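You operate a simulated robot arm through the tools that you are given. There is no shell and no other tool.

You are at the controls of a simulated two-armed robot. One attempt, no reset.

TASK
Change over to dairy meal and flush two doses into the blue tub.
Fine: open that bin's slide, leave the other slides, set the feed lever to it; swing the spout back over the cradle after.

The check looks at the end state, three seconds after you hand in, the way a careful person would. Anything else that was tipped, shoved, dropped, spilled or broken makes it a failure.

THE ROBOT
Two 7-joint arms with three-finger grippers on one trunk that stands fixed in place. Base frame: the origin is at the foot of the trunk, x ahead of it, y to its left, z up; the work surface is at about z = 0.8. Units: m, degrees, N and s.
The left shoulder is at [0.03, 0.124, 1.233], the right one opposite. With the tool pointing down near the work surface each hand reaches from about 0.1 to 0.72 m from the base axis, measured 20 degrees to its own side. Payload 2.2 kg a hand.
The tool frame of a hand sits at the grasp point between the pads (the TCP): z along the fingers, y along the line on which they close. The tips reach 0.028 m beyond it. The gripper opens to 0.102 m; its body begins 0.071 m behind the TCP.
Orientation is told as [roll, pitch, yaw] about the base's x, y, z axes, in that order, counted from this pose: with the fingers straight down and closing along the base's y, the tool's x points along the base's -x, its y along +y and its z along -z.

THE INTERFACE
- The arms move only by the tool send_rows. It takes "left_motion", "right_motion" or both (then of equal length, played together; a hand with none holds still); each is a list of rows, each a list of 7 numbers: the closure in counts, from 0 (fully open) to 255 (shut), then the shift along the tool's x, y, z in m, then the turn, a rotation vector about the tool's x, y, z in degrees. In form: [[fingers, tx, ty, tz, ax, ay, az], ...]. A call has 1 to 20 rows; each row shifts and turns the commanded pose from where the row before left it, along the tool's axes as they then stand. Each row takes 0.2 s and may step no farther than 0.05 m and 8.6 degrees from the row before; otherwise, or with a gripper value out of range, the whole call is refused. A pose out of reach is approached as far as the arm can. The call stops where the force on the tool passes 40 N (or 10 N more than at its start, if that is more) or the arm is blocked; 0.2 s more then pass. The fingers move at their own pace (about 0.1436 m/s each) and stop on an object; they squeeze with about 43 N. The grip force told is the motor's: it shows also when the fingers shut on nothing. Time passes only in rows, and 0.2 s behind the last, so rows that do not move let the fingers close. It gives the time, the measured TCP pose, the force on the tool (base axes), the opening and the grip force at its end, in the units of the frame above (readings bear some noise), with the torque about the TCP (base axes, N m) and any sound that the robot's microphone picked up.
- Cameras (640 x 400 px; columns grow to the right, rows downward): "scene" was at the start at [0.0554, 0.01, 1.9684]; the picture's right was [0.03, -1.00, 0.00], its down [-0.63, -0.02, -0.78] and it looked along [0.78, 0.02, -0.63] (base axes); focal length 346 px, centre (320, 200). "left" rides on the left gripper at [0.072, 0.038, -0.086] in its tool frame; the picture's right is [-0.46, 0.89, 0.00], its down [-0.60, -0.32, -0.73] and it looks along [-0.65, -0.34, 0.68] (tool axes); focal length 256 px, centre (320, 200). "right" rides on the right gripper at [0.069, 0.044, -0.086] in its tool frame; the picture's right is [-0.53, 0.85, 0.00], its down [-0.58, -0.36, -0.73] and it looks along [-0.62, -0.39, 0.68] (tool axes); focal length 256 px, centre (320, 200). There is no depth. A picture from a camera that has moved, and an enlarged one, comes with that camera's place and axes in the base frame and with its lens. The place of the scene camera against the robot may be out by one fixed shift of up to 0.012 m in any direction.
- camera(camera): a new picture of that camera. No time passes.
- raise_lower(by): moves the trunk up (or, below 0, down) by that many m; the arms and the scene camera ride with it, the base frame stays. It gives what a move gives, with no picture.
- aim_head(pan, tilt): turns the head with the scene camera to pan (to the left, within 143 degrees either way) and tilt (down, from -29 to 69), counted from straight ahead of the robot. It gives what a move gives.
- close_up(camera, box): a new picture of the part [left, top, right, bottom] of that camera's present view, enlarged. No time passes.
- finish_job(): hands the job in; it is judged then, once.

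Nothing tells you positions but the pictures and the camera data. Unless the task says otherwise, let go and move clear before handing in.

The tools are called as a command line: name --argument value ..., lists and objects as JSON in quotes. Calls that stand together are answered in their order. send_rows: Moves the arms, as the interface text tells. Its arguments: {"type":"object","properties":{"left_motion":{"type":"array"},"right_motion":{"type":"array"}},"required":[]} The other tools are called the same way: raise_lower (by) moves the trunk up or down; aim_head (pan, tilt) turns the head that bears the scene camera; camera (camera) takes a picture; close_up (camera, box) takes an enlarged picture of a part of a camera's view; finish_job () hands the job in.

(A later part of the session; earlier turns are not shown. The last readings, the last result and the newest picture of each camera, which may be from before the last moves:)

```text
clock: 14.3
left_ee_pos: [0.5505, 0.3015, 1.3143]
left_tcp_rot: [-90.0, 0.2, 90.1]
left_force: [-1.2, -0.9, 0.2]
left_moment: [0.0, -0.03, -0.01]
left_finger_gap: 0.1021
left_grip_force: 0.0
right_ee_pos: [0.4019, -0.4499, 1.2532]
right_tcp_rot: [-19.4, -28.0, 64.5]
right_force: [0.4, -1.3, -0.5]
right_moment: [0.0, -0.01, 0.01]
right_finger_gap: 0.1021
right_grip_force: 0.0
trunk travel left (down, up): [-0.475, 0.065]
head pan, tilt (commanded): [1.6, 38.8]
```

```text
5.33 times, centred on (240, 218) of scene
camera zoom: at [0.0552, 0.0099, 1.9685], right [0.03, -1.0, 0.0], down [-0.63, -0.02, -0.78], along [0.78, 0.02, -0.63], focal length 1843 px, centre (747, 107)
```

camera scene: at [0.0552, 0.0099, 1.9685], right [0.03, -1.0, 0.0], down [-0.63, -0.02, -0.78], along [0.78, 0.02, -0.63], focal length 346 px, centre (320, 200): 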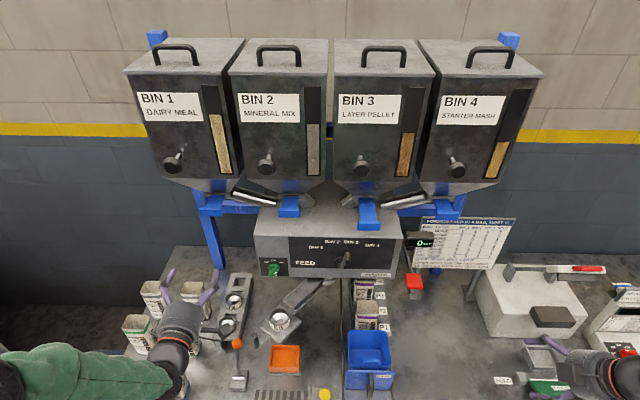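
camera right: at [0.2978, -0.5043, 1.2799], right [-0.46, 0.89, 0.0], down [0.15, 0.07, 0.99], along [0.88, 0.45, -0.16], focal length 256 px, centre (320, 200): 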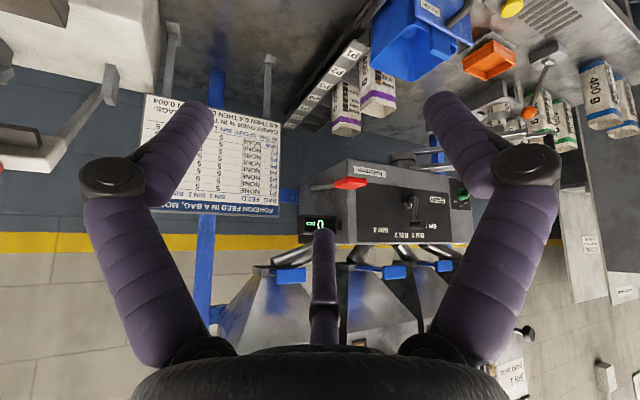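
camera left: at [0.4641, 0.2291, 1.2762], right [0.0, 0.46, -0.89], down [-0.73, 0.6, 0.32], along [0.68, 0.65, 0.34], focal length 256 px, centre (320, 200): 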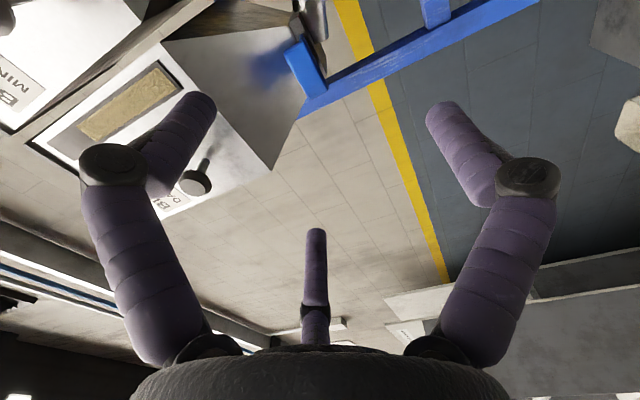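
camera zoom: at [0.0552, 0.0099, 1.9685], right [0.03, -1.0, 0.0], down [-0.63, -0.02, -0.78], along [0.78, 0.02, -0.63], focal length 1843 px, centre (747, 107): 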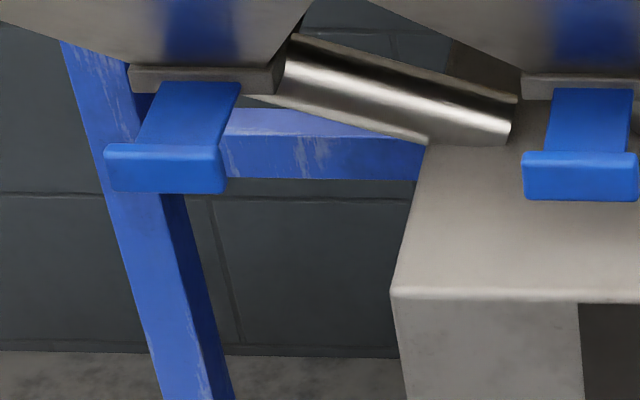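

Using both wrist cameras, Bin 1's pull lip centre is about (0.771, 0.323, 1.341), roughly 60 mm wide and 28 mm high. I'll part-close the fingers and approach to just short of it.

send_rows --left_motion '[[90, -0.0054, -0.0079, 0.035, 0, 0, 0], [90, -0.0054, -0.0079, 0.035, 0, 0, 0], [90, -0.0054, -0.0079, 0.035, 0, 0, 0], [90, -0.0054, -0.0079, 0.035, 0, 0, 0]]'

camera --camera "left"

close_up --camera "scene" --box '[160, 160, 300, 248]'

```text
clock: 15.3
left_ee_pos: [0.6922, 0.3229, 1.344]
left_tcp_rot: [-89.8, 0.0, 90.0]
left_force: [0.6, 0.2, -0.2]
left_moment: [0.01, -0.01, 0.0]
left_finger_gap: 0.0658
left_grip_force: 0.1
right_ee_pos: [0.4028, -0.4487, 1.2533]
right_tcp_rot: [-19.3, -27.9, 64.4]
right_force: [0.2, 0.0, 0.8]
right_moment: [-0.03, -0.01, 0.01]
right_finger_gap: 0.1021
right_grip_force: 0.0
trunk travel left (down, up): [-0.475, 0.065]
head pan, tilt (commanded): [1.6, 38.8]
```

```text
taken
camera left: at [0.6055, 0.2494, 1.3056], right [0.0, 0.46, -0.89], down [-0.73, 0.6, 0.32], along [0.68, 0.65, 0.34], focal length 256 px, centre (320, 200)
```

left: 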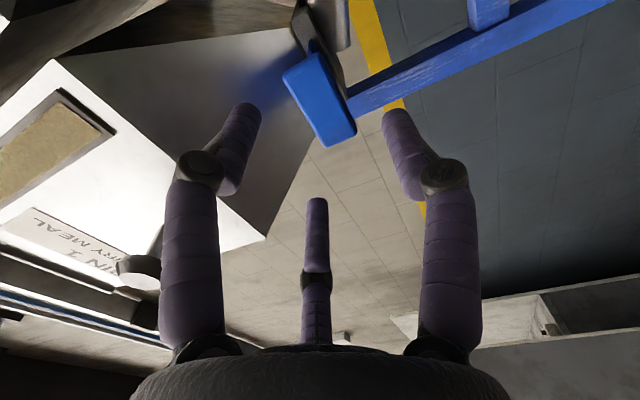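

```text
4.55 times, centred on (230, 204) of scene
camera zoom: at [0.0572, 0.0102, 1.9684], right [0.03, -1.0, 0.0], down [-0.63, -0.02, -0.78], along [0.78, 0.02, -0.63], focal length 1571 px, centre (729, 182)
```

zoom: 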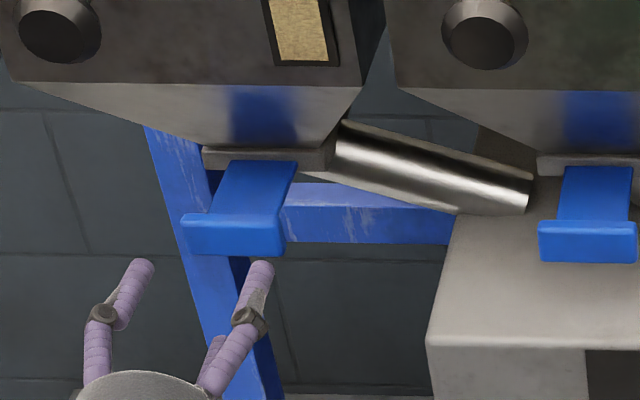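

Two fingers sit above and one below, lined up with the lip. I'll advance so the pads straddle it.

send_rows --left_motion '[[90, 0, -0.001, 0.025, 0, 0, 0], [90, 0, -0.001, 0.025, 0, 0, 0], [90, 0, 0, 0.022, 0, 0, 0]]'

camera --camera "left"

close_up --camera "scene" --box '[160, 160, 300, 248]'

```text
clock: 16.1
left_ee_pos: [0.7629, 0.3209, 1.3475]
left_tcp_rot: [-90.0, 0.0, 90.1]
left_force: [0.4, 0.0, 0.5]
left_moment: [0.02, -0.04, -0.01]
left_finger_gap: 0.066
left_grip_force: 0.0
right_ee_pos: [0.4015, -0.4497, 1.2538]
right_tcp_rot: [-19.3, -27.8, 64.4]
right_force: [1.0, -0.1, -0.2]
right_moment: [0.02, 0.0, -0.02]
right_finger_gap: 0.1022
right_grip_force: 0.1
trunk travel left (down, up): [-0.475, 0.065]
head pan, tilt (commanded): [1.6, 38.8]
```

```text
taken
camera left: at [0.677, 0.2491, 1.309], right [0.0, 0.46, -0.89], down [-0.73, 0.6, 0.32], along [0.68, 0.65, 0.34], focal length 256 px, centre (320, 200)
```

left: 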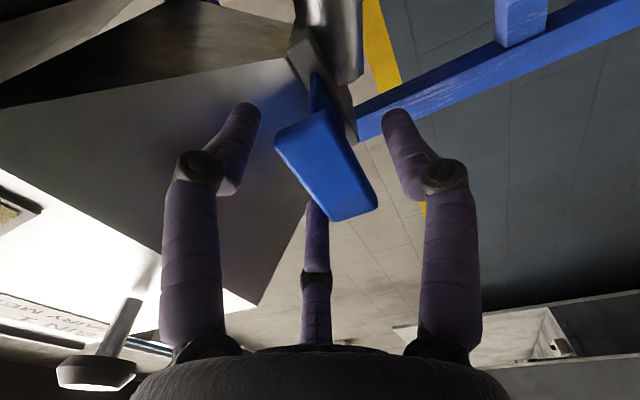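

```text
4.55 times, centred on (230, 204) of scene
camera zoom: at [0.0558, 0.0098, 1.9685], right [0.03, -1.0, 0.0], down [-0.63, -0.02, -0.78], along [0.78, 0.02, -0.63], focal length 1571 px, centre (729, 182)
```

zoom: 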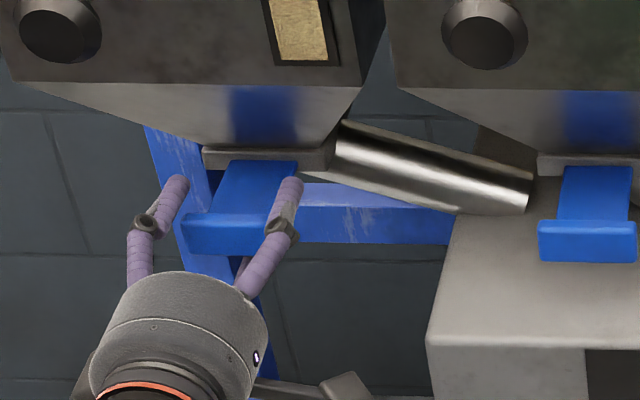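

The lip is between the pads about 1 cm past the grasp point. I'll edge in slightly and close the grip.

send_rows --left_motion '[[90, 0, 0, 0.005, 0, 0, 0], [150, 0, 0, 0, 0, 0, 0], [200, 0, 0, 0, 0, 0, 0], [255, 0, 0, 0, 0, 0, 0], [255, 0, 0, 0, 0, 0, 0]]'

camera --camera "left"

close_up --camera "scene" --box '[160, 160, 300, 248]'

```text
clock: 17.3
left_ee_pos: [0.7665, 0.3209, 1.3482]
left_tcp_rot: [-90.1, 0.0, 90.0]
left_force: [0.7, -3.4, 8.9]
left_moment: [-0.16, 0.07, -0.36]
left_finger_gap: 0.0395
left_grip_force: 45.2
right_ee_pos: [0.4013, -0.45, 1.2518]
right_tcp_rot: [-19.4, -28.0, 64.3]
right_force: [-1.0, -0.1, 0.1]
right_moment: [0.04, -0.01, -0.01]
right_finger_gap: 0.102
right_grip_force: 0.0
trunk travel left (down, up): [-0.475, 0.065]
head pan, tilt (commanded): [1.6, 38.8]
```

```text
taken
camera left: at [0.6813, 0.2494, 1.3103], right [0.0, 0.47, -0.88], down [-0.73, 0.6, 0.32], along [0.68, 0.65, 0.34], focal length 256 px, centre (320, 200)
```

left: 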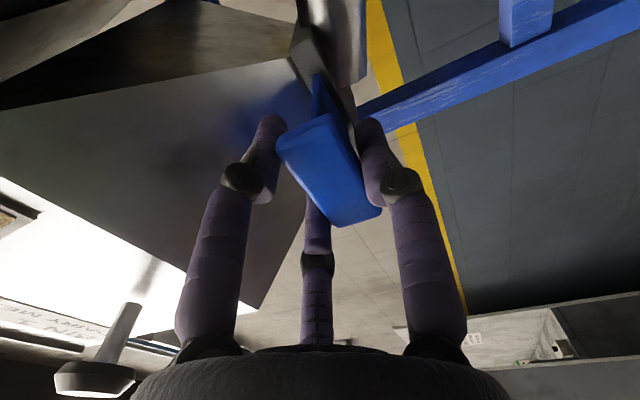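

```text
4.55 times, centred on (230, 204) of scene
camera zoom: at [0.0542, 0.0086, 1.9686], right [0.03, -1.0, 0.0], down [-0.63, -0.02, -0.78], along [0.78, 0.02, -0.63], focal length 1571 px, centre (729, 182)
```

zoom: 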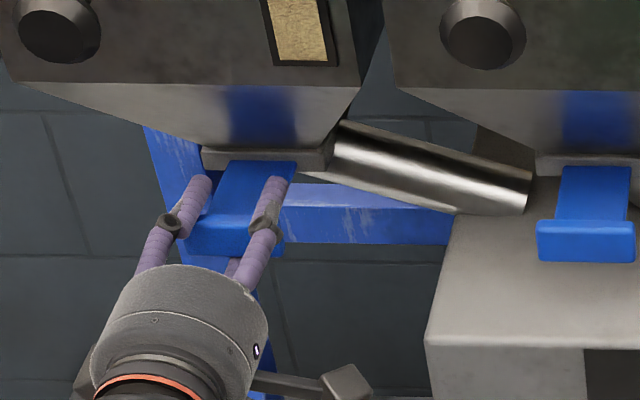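

Grip holds at 39.5 mm opening. I'll pull the slide straight out toward the robot in small steps.

send_rows --left_motion '[[255, 0, 0, -0.008, 0, 0, 0], [255, 0, 0, -0.008, 0, 0, 0], [255, 0, 0, -0.008, 0, 0, 0], [255, 0, 0, -0.008, 0, 0, 0], [255, 0, 0, -0.008, 0, 0, 0], [255, 0, 0, 0, 0, 0, 0]]'

camera --camera "left"

close_up --camera "scene" --box '[160, 160, 400, 310]'

```text
clock: 18.7
left_ee_pos: [0.7264, 0.3211, 1.3478]
left_tcp_rot: [-90.0, -0.1, 90.0]
left_force: [-0.4, -5.2, 10.6]
left_moment: [-0.23, 0.08, 0.36]
left_finger_gap: 0.0396
left_grip_force: 45.3
right_ee_pos: [0.4002, -0.4506, 1.2526]
right_tcp_rot: [-19.5, -28.0, 64.4]
right_force: [0.1, 1.0, -0.7]
right_moment: [-0.01, 0.04, 0.01]
right_finger_gap: 0.1018
right_grip_force: 0.1
trunk travel left (down, up): [-0.475, 0.065]
head pan, tilt (commanded): [1.6, 38.8]
```

```text
taken
camera left: at [0.6405, 0.2494, 1.3104], right [0.0, 0.47, -0.88], down [-0.73, 0.6, 0.32], along [0.68, 0.65, 0.34], focal length 256 px, centre (320, 200)
```

left: 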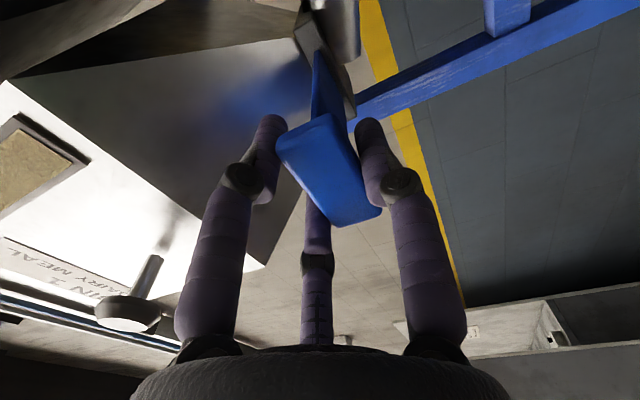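

```text
2.67 times, centred on (280, 235) of scene
camera zoom: at [0.0539, 0.008, 1.9685], right [0.03, -1.0, 0.0], down [-0.63, -0.02, -0.78], along [0.78, 0.02, -0.63], focal length 922 px, centre (427, 107)
```

zoom: 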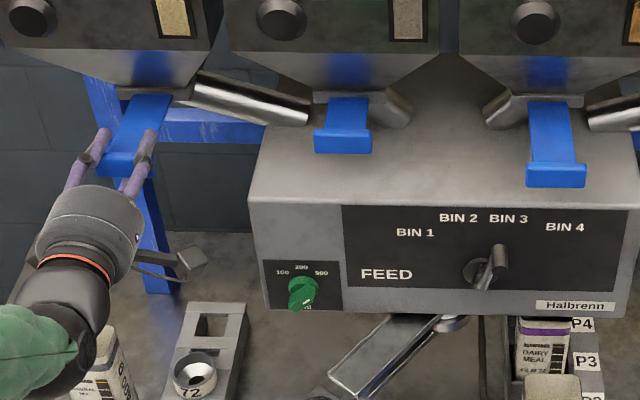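

The slide followed 40 mm with no resistance. I'll keep pulling in small steps to find its end stop.

send_rows --left_motion '[[255, 0, 0, -0.003, 0, 0, 0], [255, 0, 0, -0.003, 0, 0, 0], [255, 0, 0, 0, 0, 0, 0]]'

close_up --camera "scene" --box '[160, 160, 400, 310]'

```text
clock: 19.5
left_ee_pos: [0.7229, 0.3215, 1.3476]
left_tcp_rot: [-90.2, 0.0, 90.0]
left_force: [8.4, -5.5, 12.1]
left_moment: [-0.36, 0.02, -0.12]
left_finger_gap: 0.0395
left_grip_force: 45.5
right_ee_pos: [0.402, -0.4521, 1.2522]
right_tcp_rot: [-19.3, -27.9, 64.4]
right_force: [0.1, -0.5, 0.5]
right_moment: [-0.05, -0.05, 0.01]
right_finger_gap: 0.1021
right_grip_force: 0.1
trunk travel left (down, up): [-0.475, 0.065]
head pan, tilt (commanded): [1.6, 38.8]
```

```text
2.67 times, centred on (280, 235) of scene
camera zoom: at [0.0561, 0.0078, 1.9685], right [0.03, -1.0, 0.0], down [-0.63, -0.02, -0.78], along [0.78, 0.02, -0.63], focal length 922 px, centre (427, 107)
```

zoom: 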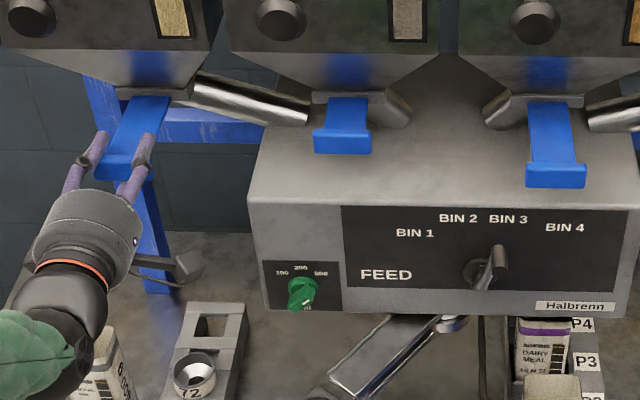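

Resistance rose at about 43 mm of travel, which matches Bin 3's open position. One more small pull will confirm the stop.

send_rows --left_motion '[[255, 0, 0, -0.003, 0, 0, 0], [255, 0, 0, 0, 0, 0, 0]]'

camera --camera "left"

```text
clock: 20.1
left_ee_pos: [0.7239, 0.321, 1.3487]
left_tcp_rot: [-90.1, -0.2, 90.0]
left_force: [24.5, -4.8, 13.2]
left_moment: [-0.38, -0.05, -0.37]
left_finger_gap: 0.0396
left_grip_force: 45.2
right_ee_pos: [0.404, -0.4511, 1.2508]
right_tcp_rot: [-19.3, -28.0, 64.3]
right_force: [0.4, 0.2, 0.2]
right_moment: [0.0, 0.0, 0.02]
right_finger_gap: 0.1021
right_grip_force: 0.1
trunk travel left (down, up): [-0.475, 0.065]
head pan, tilt (commanded): [1.6, 38.8]
```

```text
taken
camera left: at [0.636, 0.2495, 1.3103], right [0.0, 0.47, -0.88], down [-0.73, 0.6, 0.32], along [0.68, 0.65, 0.34], focal length 256 px, centre (320, 200)
```

left: 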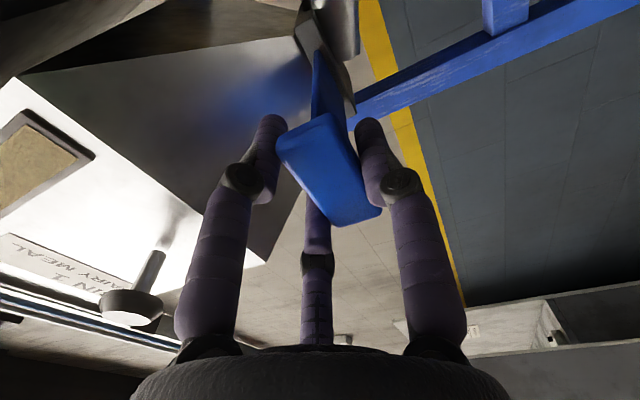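

The slide is at its stop (force 24 N, no more motion). I'll ease off, open the fingers and back straight away.

send_rows --left_motion '[[255, 0, 0, 0.004, 0, 0, 0], [150, 0, 0, 0, 0, 0, 0], [80, 0, 0, 0, 0, 0, 0], [80, 0, 0, 0, 0, 0, 0], [80, 0, 0, -0.02, 0, 0, 0], [80, 0, 0, -0.04, 0, 0, 0], [80, 0, 0, -0.04, 0, 0, 0], [60, 0, 0, -0.04, 0, 0, 0]]'

camera --camera "left"

camera --camera "scene"

close_up --camera "scene" --box '[180, 170, 420, 290]'

```text
clock: 21.9
left_ee_pos: [0.5803, 0.3214, 1.3501]
left_tcp_rot: [-90.1, 0.1, 89.9]
left_force: [1.0, 0.0, -0.2]
left_moment: [0.01, 0.01, 0.01]
left_finger_gap: 0.0779
left_grip_force: 0.1
right_ee_pos: [0.4001, -0.4502, 1.254]
right_tcp_rot: [-19.3, -27.9, 64.4]
right_force: [-0.8, 0.0, -0.2]
right_moment: [-0.01, -0.02, 0.02]
right_finger_gap: 0.102
right_grip_force: 0.0
trunk travel left (down, up): [-0.475, 0.065]
head pan, tilt (commanded): [1.6, 38.8]
```

```text
taken
camera left: at [0.4943, 0.2491, 1.3118], right [0.0, 0.47, -0.89], down [-0.73, 0.6, 0.32], along [0.68, 0.65, 0.34], focal length 256 px, centre (320, 200)
```

left: 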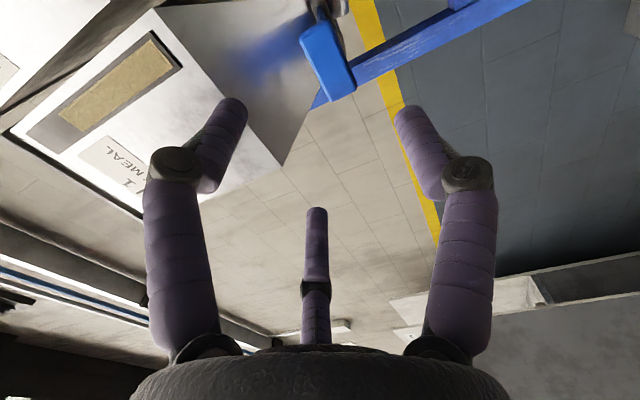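

```text
taken
camera scene: at [0.0532, 0.0097, 1.9685], right [0.03, -1.0, 0.0], down [-0.63, -0.02, -0.78], along [0.78, 0.02, -0.63], focal length 346 px, centre (320, 200)
```

scene: 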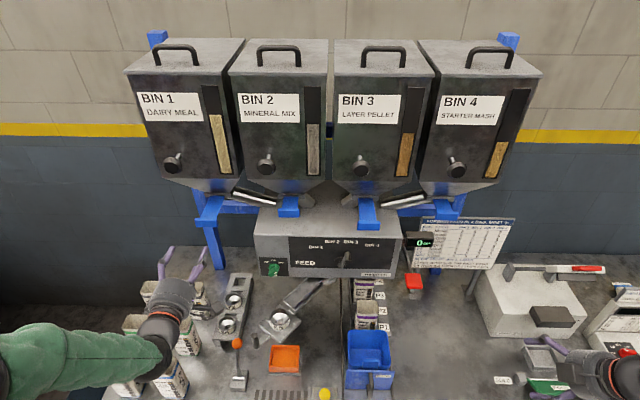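

```text
2.67 times, centred on (300, 230) of scene
camera zoom: at [0.0532, 0.0097, 1.9685], right [0.03, -1.0, 0.0], down [-0.63, -0.02, -0.78], along [0.78, 0.02, -0.63], focal length 922 px, centre (373, 120)
```

zoom: 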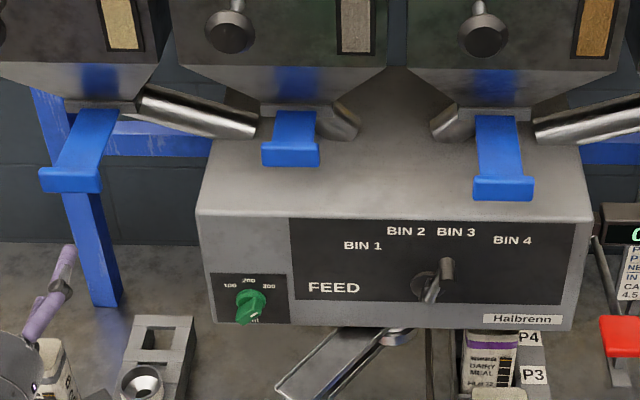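

Bin 1's slide is now open exactly like Bin 3's. Next is the feed lever: its hub is at about (0.741, -0.039, 1.182) and its knob end at about (0.697, -0.06, 1.243). I'll bring the left hand in front of it.

send_rows --left_motion '[[0, 0.047, 0.013, 0, 0, 0, 0], [0, 0.047, 0.013, 0, 0, 0, 0], [0, 0.047, 0.013, 0, 0, 0, 0], [0, 0.047, 0.013, 0, 0, 0, 0], [0, 0.047, 0.013, 0, 0, 0, 0], [0, 0.047, 0.013, 0, 0, 0, 0], [0, 0.047, 0.013, 0, 0, 0, 0], [0, 0.047, 0.013, 0, 0, 0, 0], [0, 0, 0, 0, 0, 0, 8], [0, 0, 0, 0, 0, 0, 8], [0, 0, 0, 0, 0, 0, 8], [0, 0, 0, 0, 0, 0, 8], [0, 0, 0, 0, 0, 0, 8], [0, 0, 0, 0, 0, 0, 8], [0, 0, 0, 0, 0, 0, 8], [0, 0, 0, 0, 0, 0, 8], [0, 0, 0, 0, 0, 0, 8], [0, 0, 0, 0, 0, 0, 8]]'

camera --camera "left"

camera --camera "scene"

camera --camera "right"

```text
clock: 25.7
left_ee_pos: [0.5831, -0.0528, 1.2431]
left_tcp_rot: [-89.9, -80.2, 90.0]
left_force: [-0.2, 0.2, -0.6]
left_moment: [0.02, 0.03, -0.02]
left_finger_gap: 0.1021
left_grip_force: 0.1
right_ee_pos: [0.401, -0.4502, 1.2536]
right_tcp_rot: [-19.4, -27.9, 64.4]
right_force: [0.1, 0.0, -0.1]
right_moment: [-0.02, 0.0, -0.02]
right_finger_gap: 0.1022
right_grip_force: 0.1
trunk travel left (down, up): [-0.475, 0.065]
head pan, tilt (commanded): [1.6, 38.8]
```

```text
taken
camera left: at [0.4961, -0.0277, 1.1657], right [0.0, 0.95, 0.31], down [-0.73, -0.21, 0.65], along [0.68, -0.22, 0.7], focal length 256 px, centre (320, 200)
```

left: 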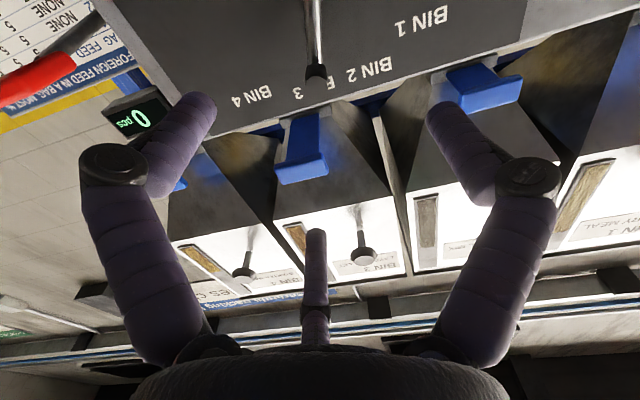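

```text
taken
camera scene: at [0.0554, 0.0095, 1.9685], right [0.03, -1.0, 0.0], down [-0.63, -0.02, -0.78], along [0.78, 0.02, -0.63], focal length 346 px, centre (320, 200)
```

scene: 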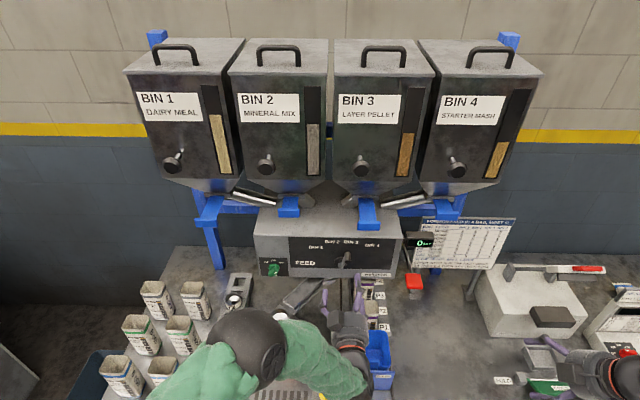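

```text
taken
camera right: at [0.2985, -0.5039, 1.2796], right [-0.46, 0.89, 0.0], down [0.15, 0.07, 0.99], along [0.88, 0.45, -0.17], focal length 256 px, centre (320, 200)
```

right: 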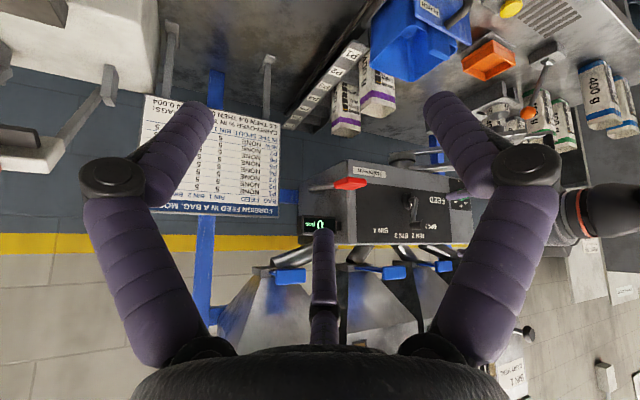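

The left hand is now in front of the feed lever. I'll zoom in to place the knob precisely.

close_up --camera "left" --box '[240, 0, 440, 120]'

close_up --camera "right" --box '[320, 140, 480, 260]'

close_up --camera "scene" --box '[280, 220, 420, 320]'

```text
3.20 times, centred on (340, 60) of left
camera zoom: at [0.4961, -0.0277, 1.1657], right [0.0, 0.95, 0.31], down [-0.73, -0.21, 0.65], along [0.68, -0.22, 0.7], focal length 819 px, centre (256, 648)
```

zoom: 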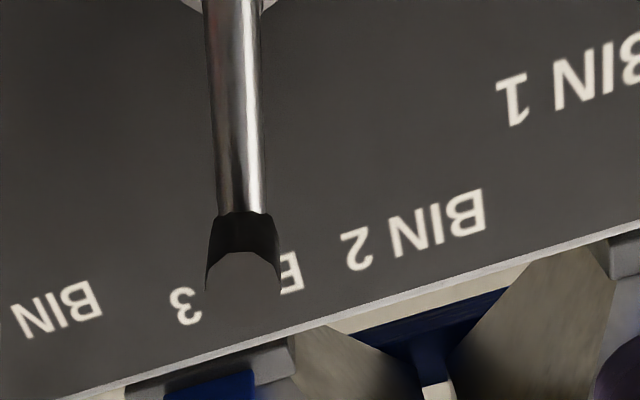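

```text
3.33 times, centred on (400, 200) of right
camera zoom: at [0.2985, -0.5039, 1.2796], right [-0.46, 0.89, 0.0], down [0.15, 0.07, 0.99], along [0.88, 0.45, -0.17], focal length 853 px, centre (53, 200)
```

zoom: 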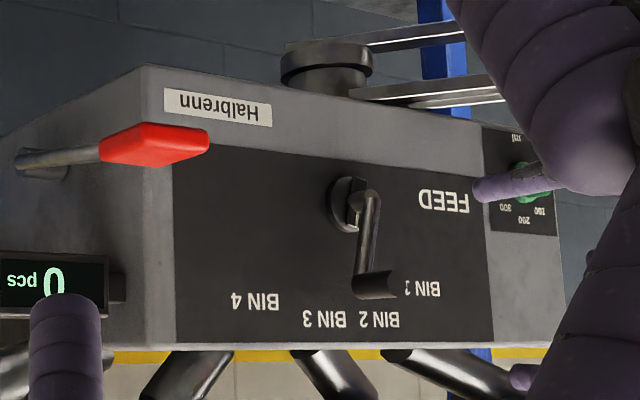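

```text
4.00 times, centred on (350, 270) of scene
camera zoom: at [0.0554, 0.0095, 1.9685], right [0.03, -1.0, 0.0], down [-0.63, -0.02, -0.78], along [0.78, 0.02, -0.63], focal length 1382 px, centre (200, -80)
```

zoom: 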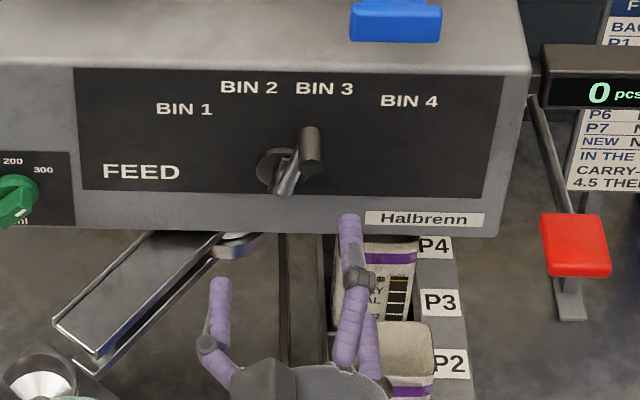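

The knob's outer end is at (0.690, -0.054, 1.241), extending back to about x = 0.725, and the lever is about 15-18° right of vertical. I'll advance with part-closed fingers around the knob.

send_rows --left_motion '[[110, 0.001, -0.0006, 0.03, 0, 0, 0], [110, 0.001, 0, 0.03, 0, 0, 0], [110, 0, 0, 0.03, 0, 0, 0], [110, 0, 0, 0.02, 0, 0, 0]]'

camera --camera "left"

close_up --camera "right" --box '[320, 140, 480, 260]'

```text
clock: 26.7
left_ee_pos: [0.6923, -0.0524, 1.2411]
left_tcp_rot: [-89.8, -80.1, 89.9]
left_force: [1.1, 0.0, 1.1]
left_moment: [-0.01, 0.0, -0.01]
left_finger_gap: 0.0579
left_grip_force: 0.0
right_ee_pos: [0.4034, -0.4499, 1.252]
right_tcp_rot: [-19.3, -28.0, 64.4]
right_force: [0.0, 0.0, 0.5]
right_moment: [-0.02, 0.0, 0.02]
right_finger_gap: 0.1019
right_grip_force: 0.0
trunk travel left (down, up): [-0.475, 0.065]
head pan, tilt (commanded): [1.6, 38.8]
```

```text
taken
camera left: at [0.6066, -0.0271, 1.163], right [0.0, 0.95, 0.3], down [-0.73, -0.21, 0.65], along [0.68, -0.22, 0.7], focal length 256 px, centre (320, 200)
```

left: 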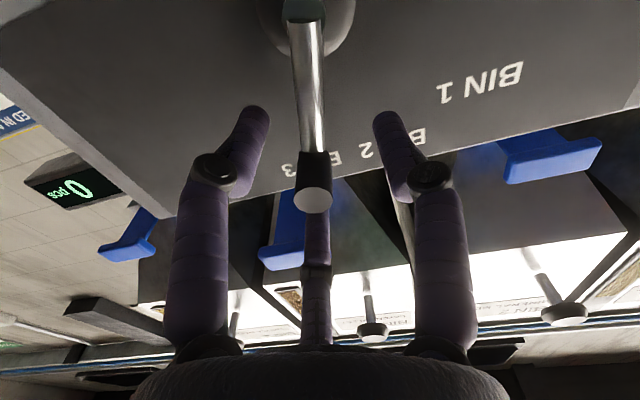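

```text
3.33 times, centred on (400, 200) of right
camera zoom: at [0.299, -0.5038, 1.2795], right [-0.46, 0.89, 0.0], down [0.15, 0.07, 0.99], along [0.88, 0.45, -0.17], focal length 853 px, centre (53, 200)
```

zoom: 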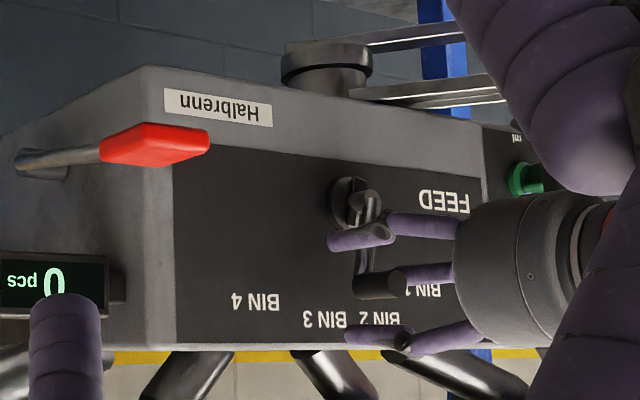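

The knob is centred between the three fingers with the lever bar in the gap. Closing on it.

send_rows --left_motion '[[160, 0, -0.001, 0.002, 0, 0, 0], [200, 0, 0, 0, 0, 0, 0], [230, 0, 0, 0, 0, 0, 0], [255, 0, 0, 0, 0, 0, 0], [255, 0, 0, 0, 0, 0, 0]]'

camera --camera "left"

close_up --camera "right" --box '[320, 140, 480, 260]'

```text
clock: 27.9
left_ee_pos: [0.6951, -0.0556, 1.2428]
left_tcp_rot: [-90.9, -80.0, 91.0]
left_force: [5.2, -5.4, 6.6]
left_moment: [-0.09, -0.22, -0.25]
left_finger_gap: 0.0172
left_grip_force: 42.7
right_ee_pos: [0.4031, -0.4509, 1.2524]
right_tcp_rot: [-19.2, -27.8, 64.4]
right_force: [-0.3, -0.3, 0.0]
right_moment: [0.01, -0.02, -0.01]
right_finger_gap: 0.1021
right_grip_force: 0.1
trunk travel left (down, up): [-0.475, 0.065]
head pan, tilt (commanded): [1.6, 38.8]
```

```text
taken
camera left: at [0.6091, -0.0296, 1.1647], right [0.0, 0.95, 0.3], down [-0.73, -0.21, 0.65], along [0.68, -0.22, 0.7], focal length 256 px, centre (320, 200)
```

left: 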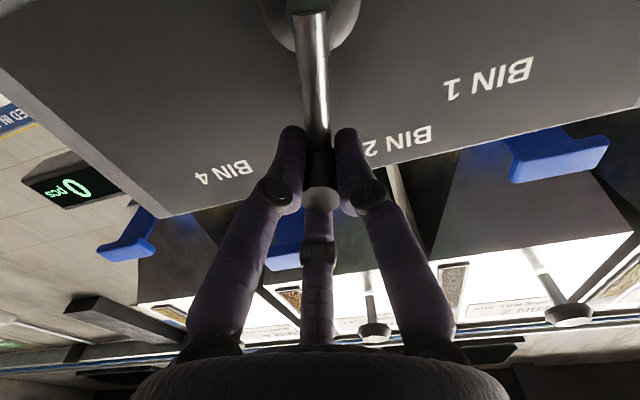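

```text
3.33 times, centred on (400, 200) of right
camera zoom: at [0.2985, -0.5045, 1.2795], right [-0.46, 0.89, 0.0], down [0.15, 0.07, 0.99], along [0.88, 0.45, -0.16], focal length 853 px, centre (53, 200)
```

zoom: 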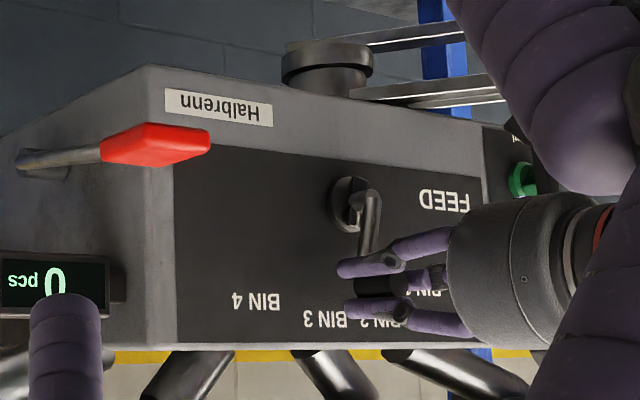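

Gripped at 17 mm. Now I'll swing the knob along its arc toward BIN 1, turning the hand with it, first 20° to check forces.

send_rows --left_motion '[[255, -0.00227, 0.00515, 0, 0, 0, -5], [255, -0.00227, 0.00515, 0, 0, 0, -5], [255, -0.00227, 0.00515, 0, 0, 0, -5], [255, -0.00227, 0.00515, 0, 0, 0, -5]]'

close_up --camera "right" --box '[320, 140, 480, 260]'

close_up --camera "scene" --box '[280, 220, 420, 320]'

```text
clock: 28.9
left_ee_pos: [0.6951, -0.0318, 1.245]
left_tcp_rot: [-90.1, -59.9, 90.0]
left_force: [5.9, -5.5, 10.2]
left_moment: [-0.41, -0.26, -0.12]
left_finger_gap: 0.0173
left_grip_force: 42.9
right_ee_pos: [0.4021, -0.4506, 1.2537]
right_tcp_rot: [-19.3, -27.9, 64.4]
right_force: [0.2, 0.2, 0.0]
right_moment: [-0.01, 0.03, -0.01]
right_finger_gap: 0.102
right_grip_force: 0.0
trunk travel left (down, up): [-0.475, 0.065]
head pan, tilt (commanded): [1.6, 38.8]
```

```text
3.33 times, centred on (400, 200) of right
camera zoom: at [0.2985, -0.5046, 1.2794], right [-0.46, 0.89, 0.0], down [0.15, 0.07, 0.99], along [0.88, 0.45, -0.16], focal length 853 px, centre (53, 200)
```

zoom: 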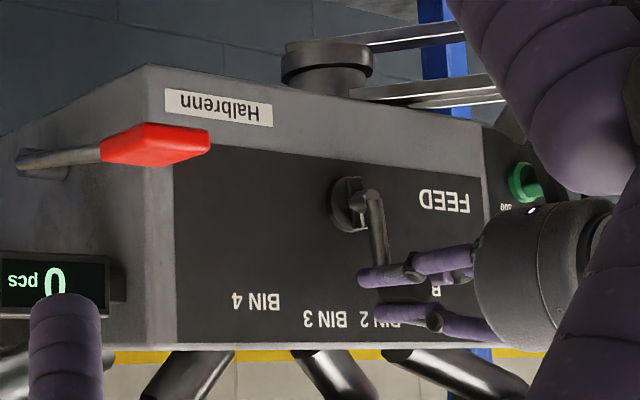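

```text
4.00 times, centred on (350, 270) of scene
camera zoom: at [0.0554, 0.0086, 1.9685], right [0.03, -1.0, 0.0], down [-0.63, -0.02, -0.78], along [0.78, 0.02, -0.63], focal length 1382 px, centre (200, -80)
```

zoom: 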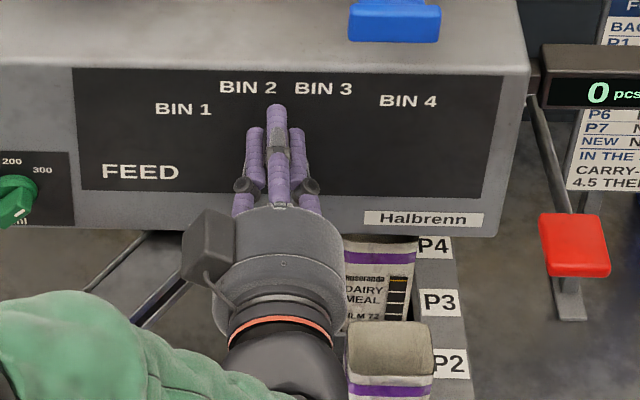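

The lever follows cleanly and is now about vertical. I'll continue another 40°.

send_rows --left_motion '[[255, -0.00227, 0.00515, 0, 0, 0, -5], [255, -0.00227, 0.00515, 0, 0, 0, -5], [255, -0.00227, 0.00515, 0, 0, 0, -5], [255, -0.00227, 0.00515, 0, 0, 0, -5], [255, -0.00227, 0.00515, 0, 0, 0, -5], [255, -0.00227, 0.00515, 0, 0, 0, -5], [255, -0.00227, 0.00515, 0, 0, 0, -5], [255, -0.00227, 0.00515, 0, 0, 0, -5]]'

close_up --camera "right" --box '[320, 140, 480, 260]'

close_up --camera "scene" --box '[280, 220, 420, 320]'

camera --camera "left"

```text
clock: 30.7
left_ee_pos: [0.6962, 0.004, 1.2264]
left_tcp_rot: [-90.0, -20.0, 89.8]
left_force: [4.1, -14.6, 5.6]
left_moment: [0.07, 0.21, -0.49]
left_finger_gap: 0.0172
left_grip_force: 42.5
right_ee_pos: [0.4011, -0.4522, 1.2519]
right_tcp_rot: [-19.3, -28.0, 64.3]
right_force: [-0.2, -0.2, -0.3]
right_moment: [-0.03, 0.0, 0.03]
right_finger_gap: 0.1022
right_grip_force: 0.1
trunk travel left (down, up): [-0.475, 0.065]
head pan, tilt (commanded): [1.6, 38.8]
```

```text
3.33 times, centred on (400, 200) of right
camera zoom: at [0.2981, -0.5064, 1.2788], right [-0.46, 0.89, 0.0], down [0.15, 0.07, 0.99], along [0.88, 0.45, -0.16], focal length 853 px, centre (53, 200)
```

zoom: 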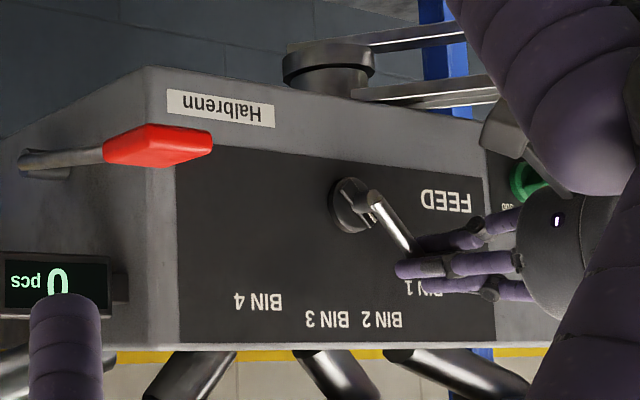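

```text
4.00 times, centred on (350, 270) of scene
camera zoom: at [0.0553, 0.006, 1.9685], right [0.03, -1.0, 0.0], down [-0.63, -0.02, -0.78], along [0.78, 0.02, -0.63], focal length 1382 px, centre (200, -80)
```

zoom: 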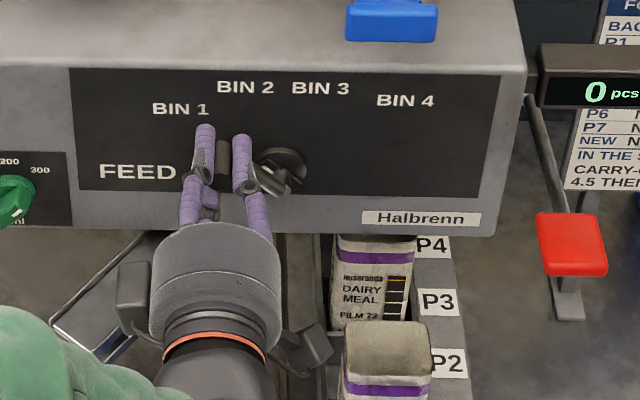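

```text
taken
camera left: at [0.6087, -0.0498, 1.1658], right [0.0, 0.74, -0.67], down [-0.73, 0.46, 0.51], along [0.68, 0.49, 0.54], focal length 256 px, centre (320, 200)
```

left: 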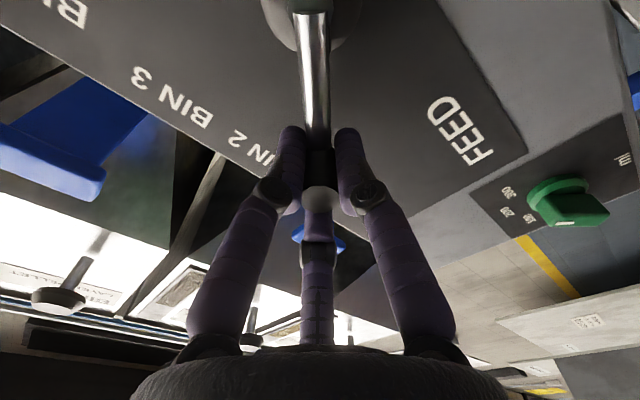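

The lever is at about 42° with about 14 N resistance. I'll continue the last 10° toward the BIN 1 mark and watch the force.

send_rows --left_motion '[[255, -0.00227, 0.00515, 0, 0, 0, -5], [255, 0, 0, 0, 0, 0, 0]]'

close_up --camera "right" --box '[320, 140, 480, 260]'

```text
clock: 31.3
left_ee_pos: [0.695, 0.0054, 1.2248]
left_tcp_rot: [-90.3, -15.2, 89.7]
left_force: [3.7, -31.8, 16.1]
left_moment: [-0.03, -0.03, -0.42]
left_finger_gap: 0.0173
left_grip_force: 42.9
right_ee_pos: [0.4005, -0.4533, 1.2517]
right_tcp_rot: [-19.3, -28.1, 64.2]
right_force: [0.2, -0.4, -0.1]
right_moment: [-0.01, 0.04, 0.0]
right_finger_gap: 0.1021
right_grip_force: 0.0
trunk travel left (down, up): [-0.475, 0.065]
head pan, tilt (commanded): [1.6, 38.8]
```

```text
3.33 times, centred on (400, 200) of right
camera zoom: at [0.2972, -0.5085, 1.2783], right [-0.46, 0.89, 0.01], down [0.15, 0.07, 0.99], along [0.88, 0.45, -0.16], focal length 853 px, centre (53, 200)
```

zoom: 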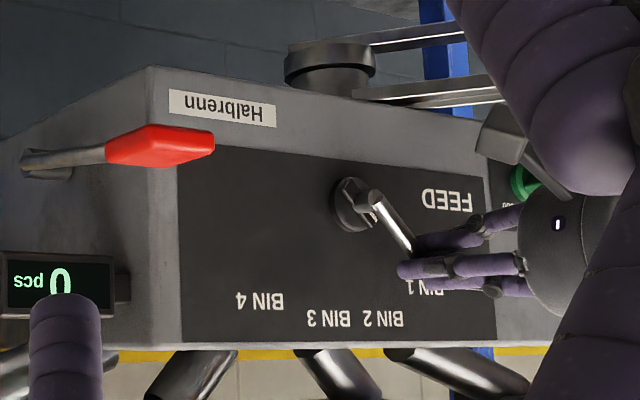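

The lever stopped hard at about 45° with 32 N, consistent with marks at ±15° and ±45°, so it is at BIN 1. I'll relax the hand slightly, release and retract.

send_rows --left_motion '[[255, 0.00145, -0.0033, 0, 0, 0, 3.5], [255, 0, 0, 0, 0, 0, 0], [200, 0, 0, 0, 0, 0, 0], [120, 0, 0, 0, 0, 0, 0], [100, 0, 0, 0, 0, 0, 0], [100, 0, 0, -0.02, 0, 0, 0], [100, 0, 0, -0.04, 0, 0, 0], [80, 0, 0, -0.04, 0, 0, 0], [60, 0, 0, -0.03, 0, 0, 0]]'

close_up --camera "right" --box '[320, 140, 480, 260]'

close_up --camera "scene" --box '[240, 200, 420, 320]'

camera --camera "left"

```text
clock: 33.3
left_ee_pos: [0.5631, 0.0107, 1.2258]
left_tcp_rot: [-90.1, -18.5, 90.1]
left_force: [-0.3, -0.3, -0.3]
left_moment: [-0.02, -0.03, 0.01]
left_finger_gap: 0.0779
left_grip_force: 0.0
right_ee_pos: [0.4008, -0.4506, 1.2529]
right_tcp_rot: [-19.4, -27.8, 64.4]
right_force: [-0.6, -0.5, -0.7]
right_moment: [-0.05, 0.01, -0.02]
right_finger_gap: 0.102
right_grip_force: 0.1
trunk travel left (down, up): [-0.475, 0.065]
head pan, tilt (commanded): [1.6, 38.8]
```

```text
3.33 times, centred on (400, 200) of right
camera zoom: at [0.2977, -0.5039, 1.2799], right [-0.46, 0.89, 0.0], down [0.15, 0.07, 0.99], along [0.88, 0.45, -0.16], focal length 853 px, centre (53, 200)
```

zoom: 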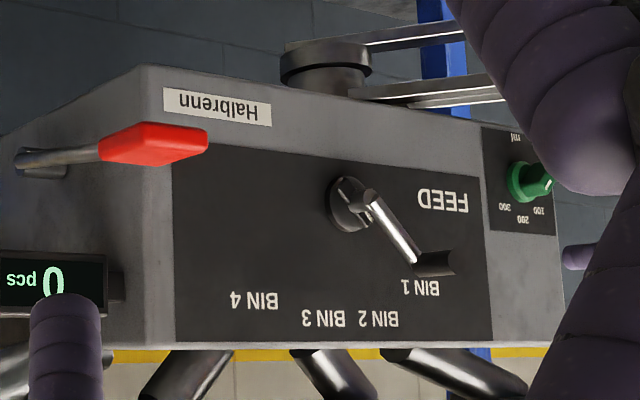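

```text
3.33 times, centred on (330, 260) of scene
camera zoom: at [0.0541, 0.0096, 1.9685], right [0.03, -1.0, 0.0], down [-0.63, -0.02, -0.78], along [0.78, 0.02, -0.63], focal length 1152 px, centre (287, 0)
```

zoom: 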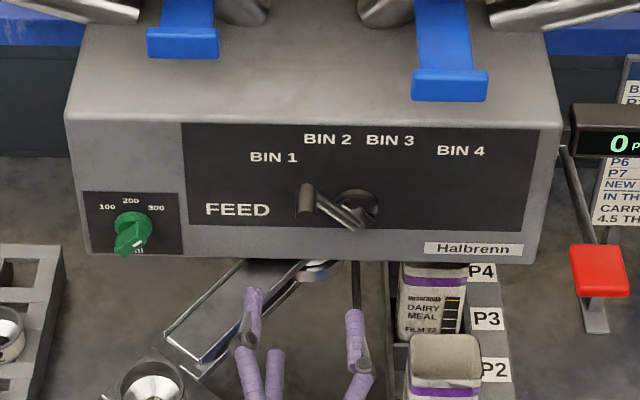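

```text
taken
camera left: at [0.4774, -0.0452, 1.1661], right [0.0, 0.72, -0.69], down [-0.73, 0.47, 0.49], along [0.68, 0.51, 0.53], focal length 256 px, centre (320, 200)
```

left: 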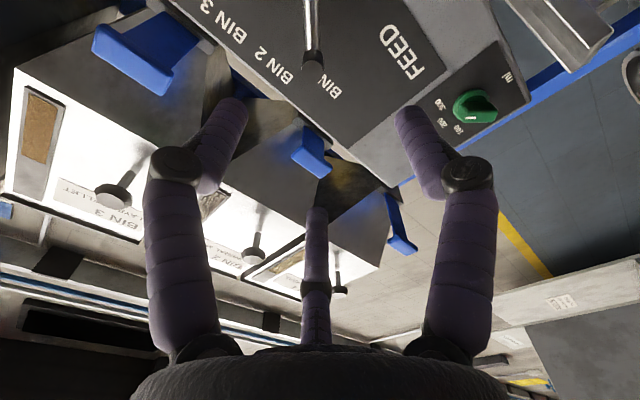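

The lever rests at BIN 1 and the slide is open. Next I'll turn the left hand back to pointing down, near the spout's swing handle, and measure it.

send_rows --left_motion '[[0, -0.0393, 0.0017, -0.0226, 0, 0, 0], [0, -0.0393, 0.0017, -0.0226, 0, 0, 0], [0, -0.0393, 0.0017, -0.0226, 0, 0, 0], [0, -0.0393, 0.0017, -0.0226, 0, 0, 0], [0, -0.0393, 0.0017, -0.0226, 0, 0, 0], [0, 0, 0, 0, 0, 0, 7.95], [0, 0, 0, 0, 0, 0, 7.95], [0, 0, 0, 0, 0, 0, 7.95], [0, 0, 0, 0, 0, 0, 7.95], [0, 0, 0, 0, 0, 0, 7.95], [0, 0, 0, 0, 0, 0, 7.95], [0, 0, 0, 0, 0, 0, 7.95], [0, 0, 0, 0, 0, 0, 7.95], [0, 0, 0, 0, 0, 0, 7.95]]'

send_rows --left_motion '[[0, 0, 0, 0, 0, 8.2, 0], [0, 0, 0, 0, 0, 8.2, 0], [0, 0, 0, 0, 0, 8.2, 0], [0, 0, 0, 0, 0, 8.2, 0], [0, 0, 0, 0, 0, 8.2, 0], [0, 0, 0, 0, 0, 8.2, 0], [0, 0, 0, 0, 0, 8.2, 0], [0, 0, 0, 0, 0, 8.2, 0], [0, 0, 0, 0, 0, 8.2, 0], [0, 0, 0, 0, 0, 8.2, 0], [0, 0, 0, 0, 0, 8.0, 0]]'

camera --camera "left"

camera --camera "scene"

```text
clock: 36.3
left_ee_pos: [0.4516, 0.199, 1.2795]
left_tcp_rot: [85.3, -89.8, -85.2]
left_force: [0.2, -0.8, 0.8]
left_moment: [-0.01, 0.05, 0.03]
left_finger_gap: 0.102
left_grip_force: 0.0
right_ee_pos: [0.4011, -0.4496, 1.2533]
right_tcp_rot: [-19.4, -27.8, 64.4]
right_force: [-0.2, -0.2, -0.4]
right_moment: [-0.01, 0.01, -0.01]
right_finger_gap: 0.1019
right_grip_force: 0.0
trunk travel left (down, up): [-0.475, 0.065]
head pan, tilt (commanded): [1.6, 38.8]
```

```text
clock: 38.7
left_ee_pos: [0.4515, 0.1987, 1.279]
left_tcp_rot: [0.0, 0.1, -0.1]
left_force: [0.1, 0.0, -0.4]
left_moment: [0.0, 0.01, 0.03]
left_finger_gap: 0.102
left_grip_force: 0.1
right_ee_pos: [0.4018, -0.4502, 1.2521]
right_tcp_rot: [-19.2, -27.9, 64.4]
right_force: [0.0, 0.1, 0.0]
right_moment: [-0.02, 0.01, -0.04]
right_finger_gap: 0.1019
right_grip_force: 0.1
trunk travel left (down, up): [-0.475, 0.065]
head pan, tilt (commanded): [1.6, 38.8]
```

```text
taken
camera left: at [0.3797, 0.2369, 1.3652], right [0.46, 0.89, 0.0], down [0.61, -0.32, 0.73], along [0.65, -0.34, -0.68], focal length 256 px, centre (320, 200)
```

left: 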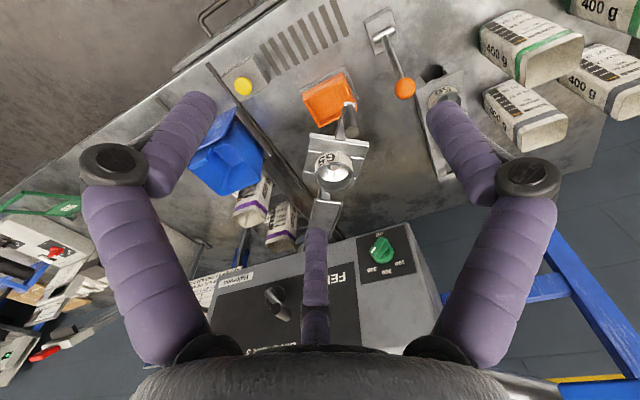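

```text
taken
camera scene: at [0.0568, 0.0098, 1.9684], right [0.03, -1.0, 0.0], down [-0.63, -0.02, -0.78], along [0.78, 0.02, -0.63], focal length 346 px, centre (320, 200)
```

scene: 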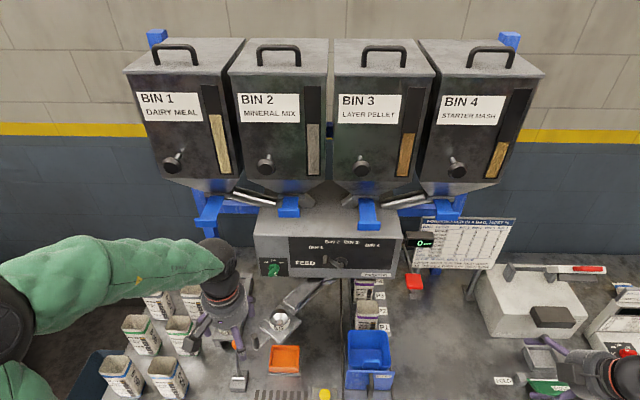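

close_up --camera "left" --box '[250, 60, 430, 230]'

close_up --camera "left" --box '[180, 80, 340, 230]'

```text
2.35 times, centred on (340, 145) of left
camera zoom: at [0.3797, 0.2369, 1.3652], right [0.46, 0.89, 0.0], down [0.61, -0.32, 0.73], along [0.65, -0.34, -0.68], focal length 602 px, centre (273, 329)
```

zoom: 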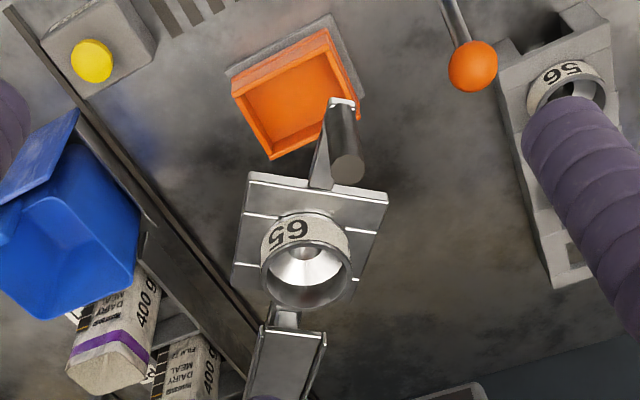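

```text
2.67 times, centred on (260, 155) of left
camera zoom: at [0.3797, 0.2369, 1.3652], right [0.46, 0.89, 0.0], down [0.61, -0.32, 0.73], along [0.65, -0.34, -0.68], focal length 683 px, centre (480, 320)
```

zoom: 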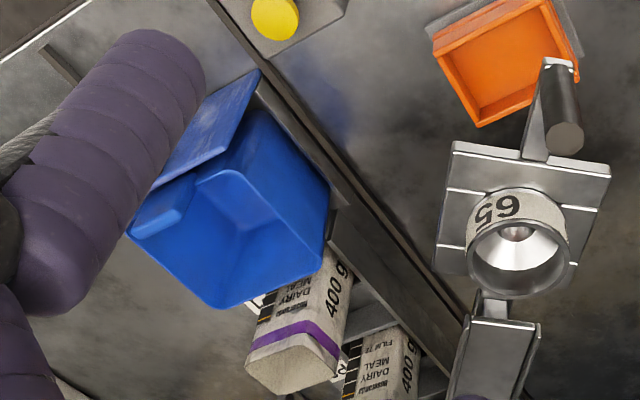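

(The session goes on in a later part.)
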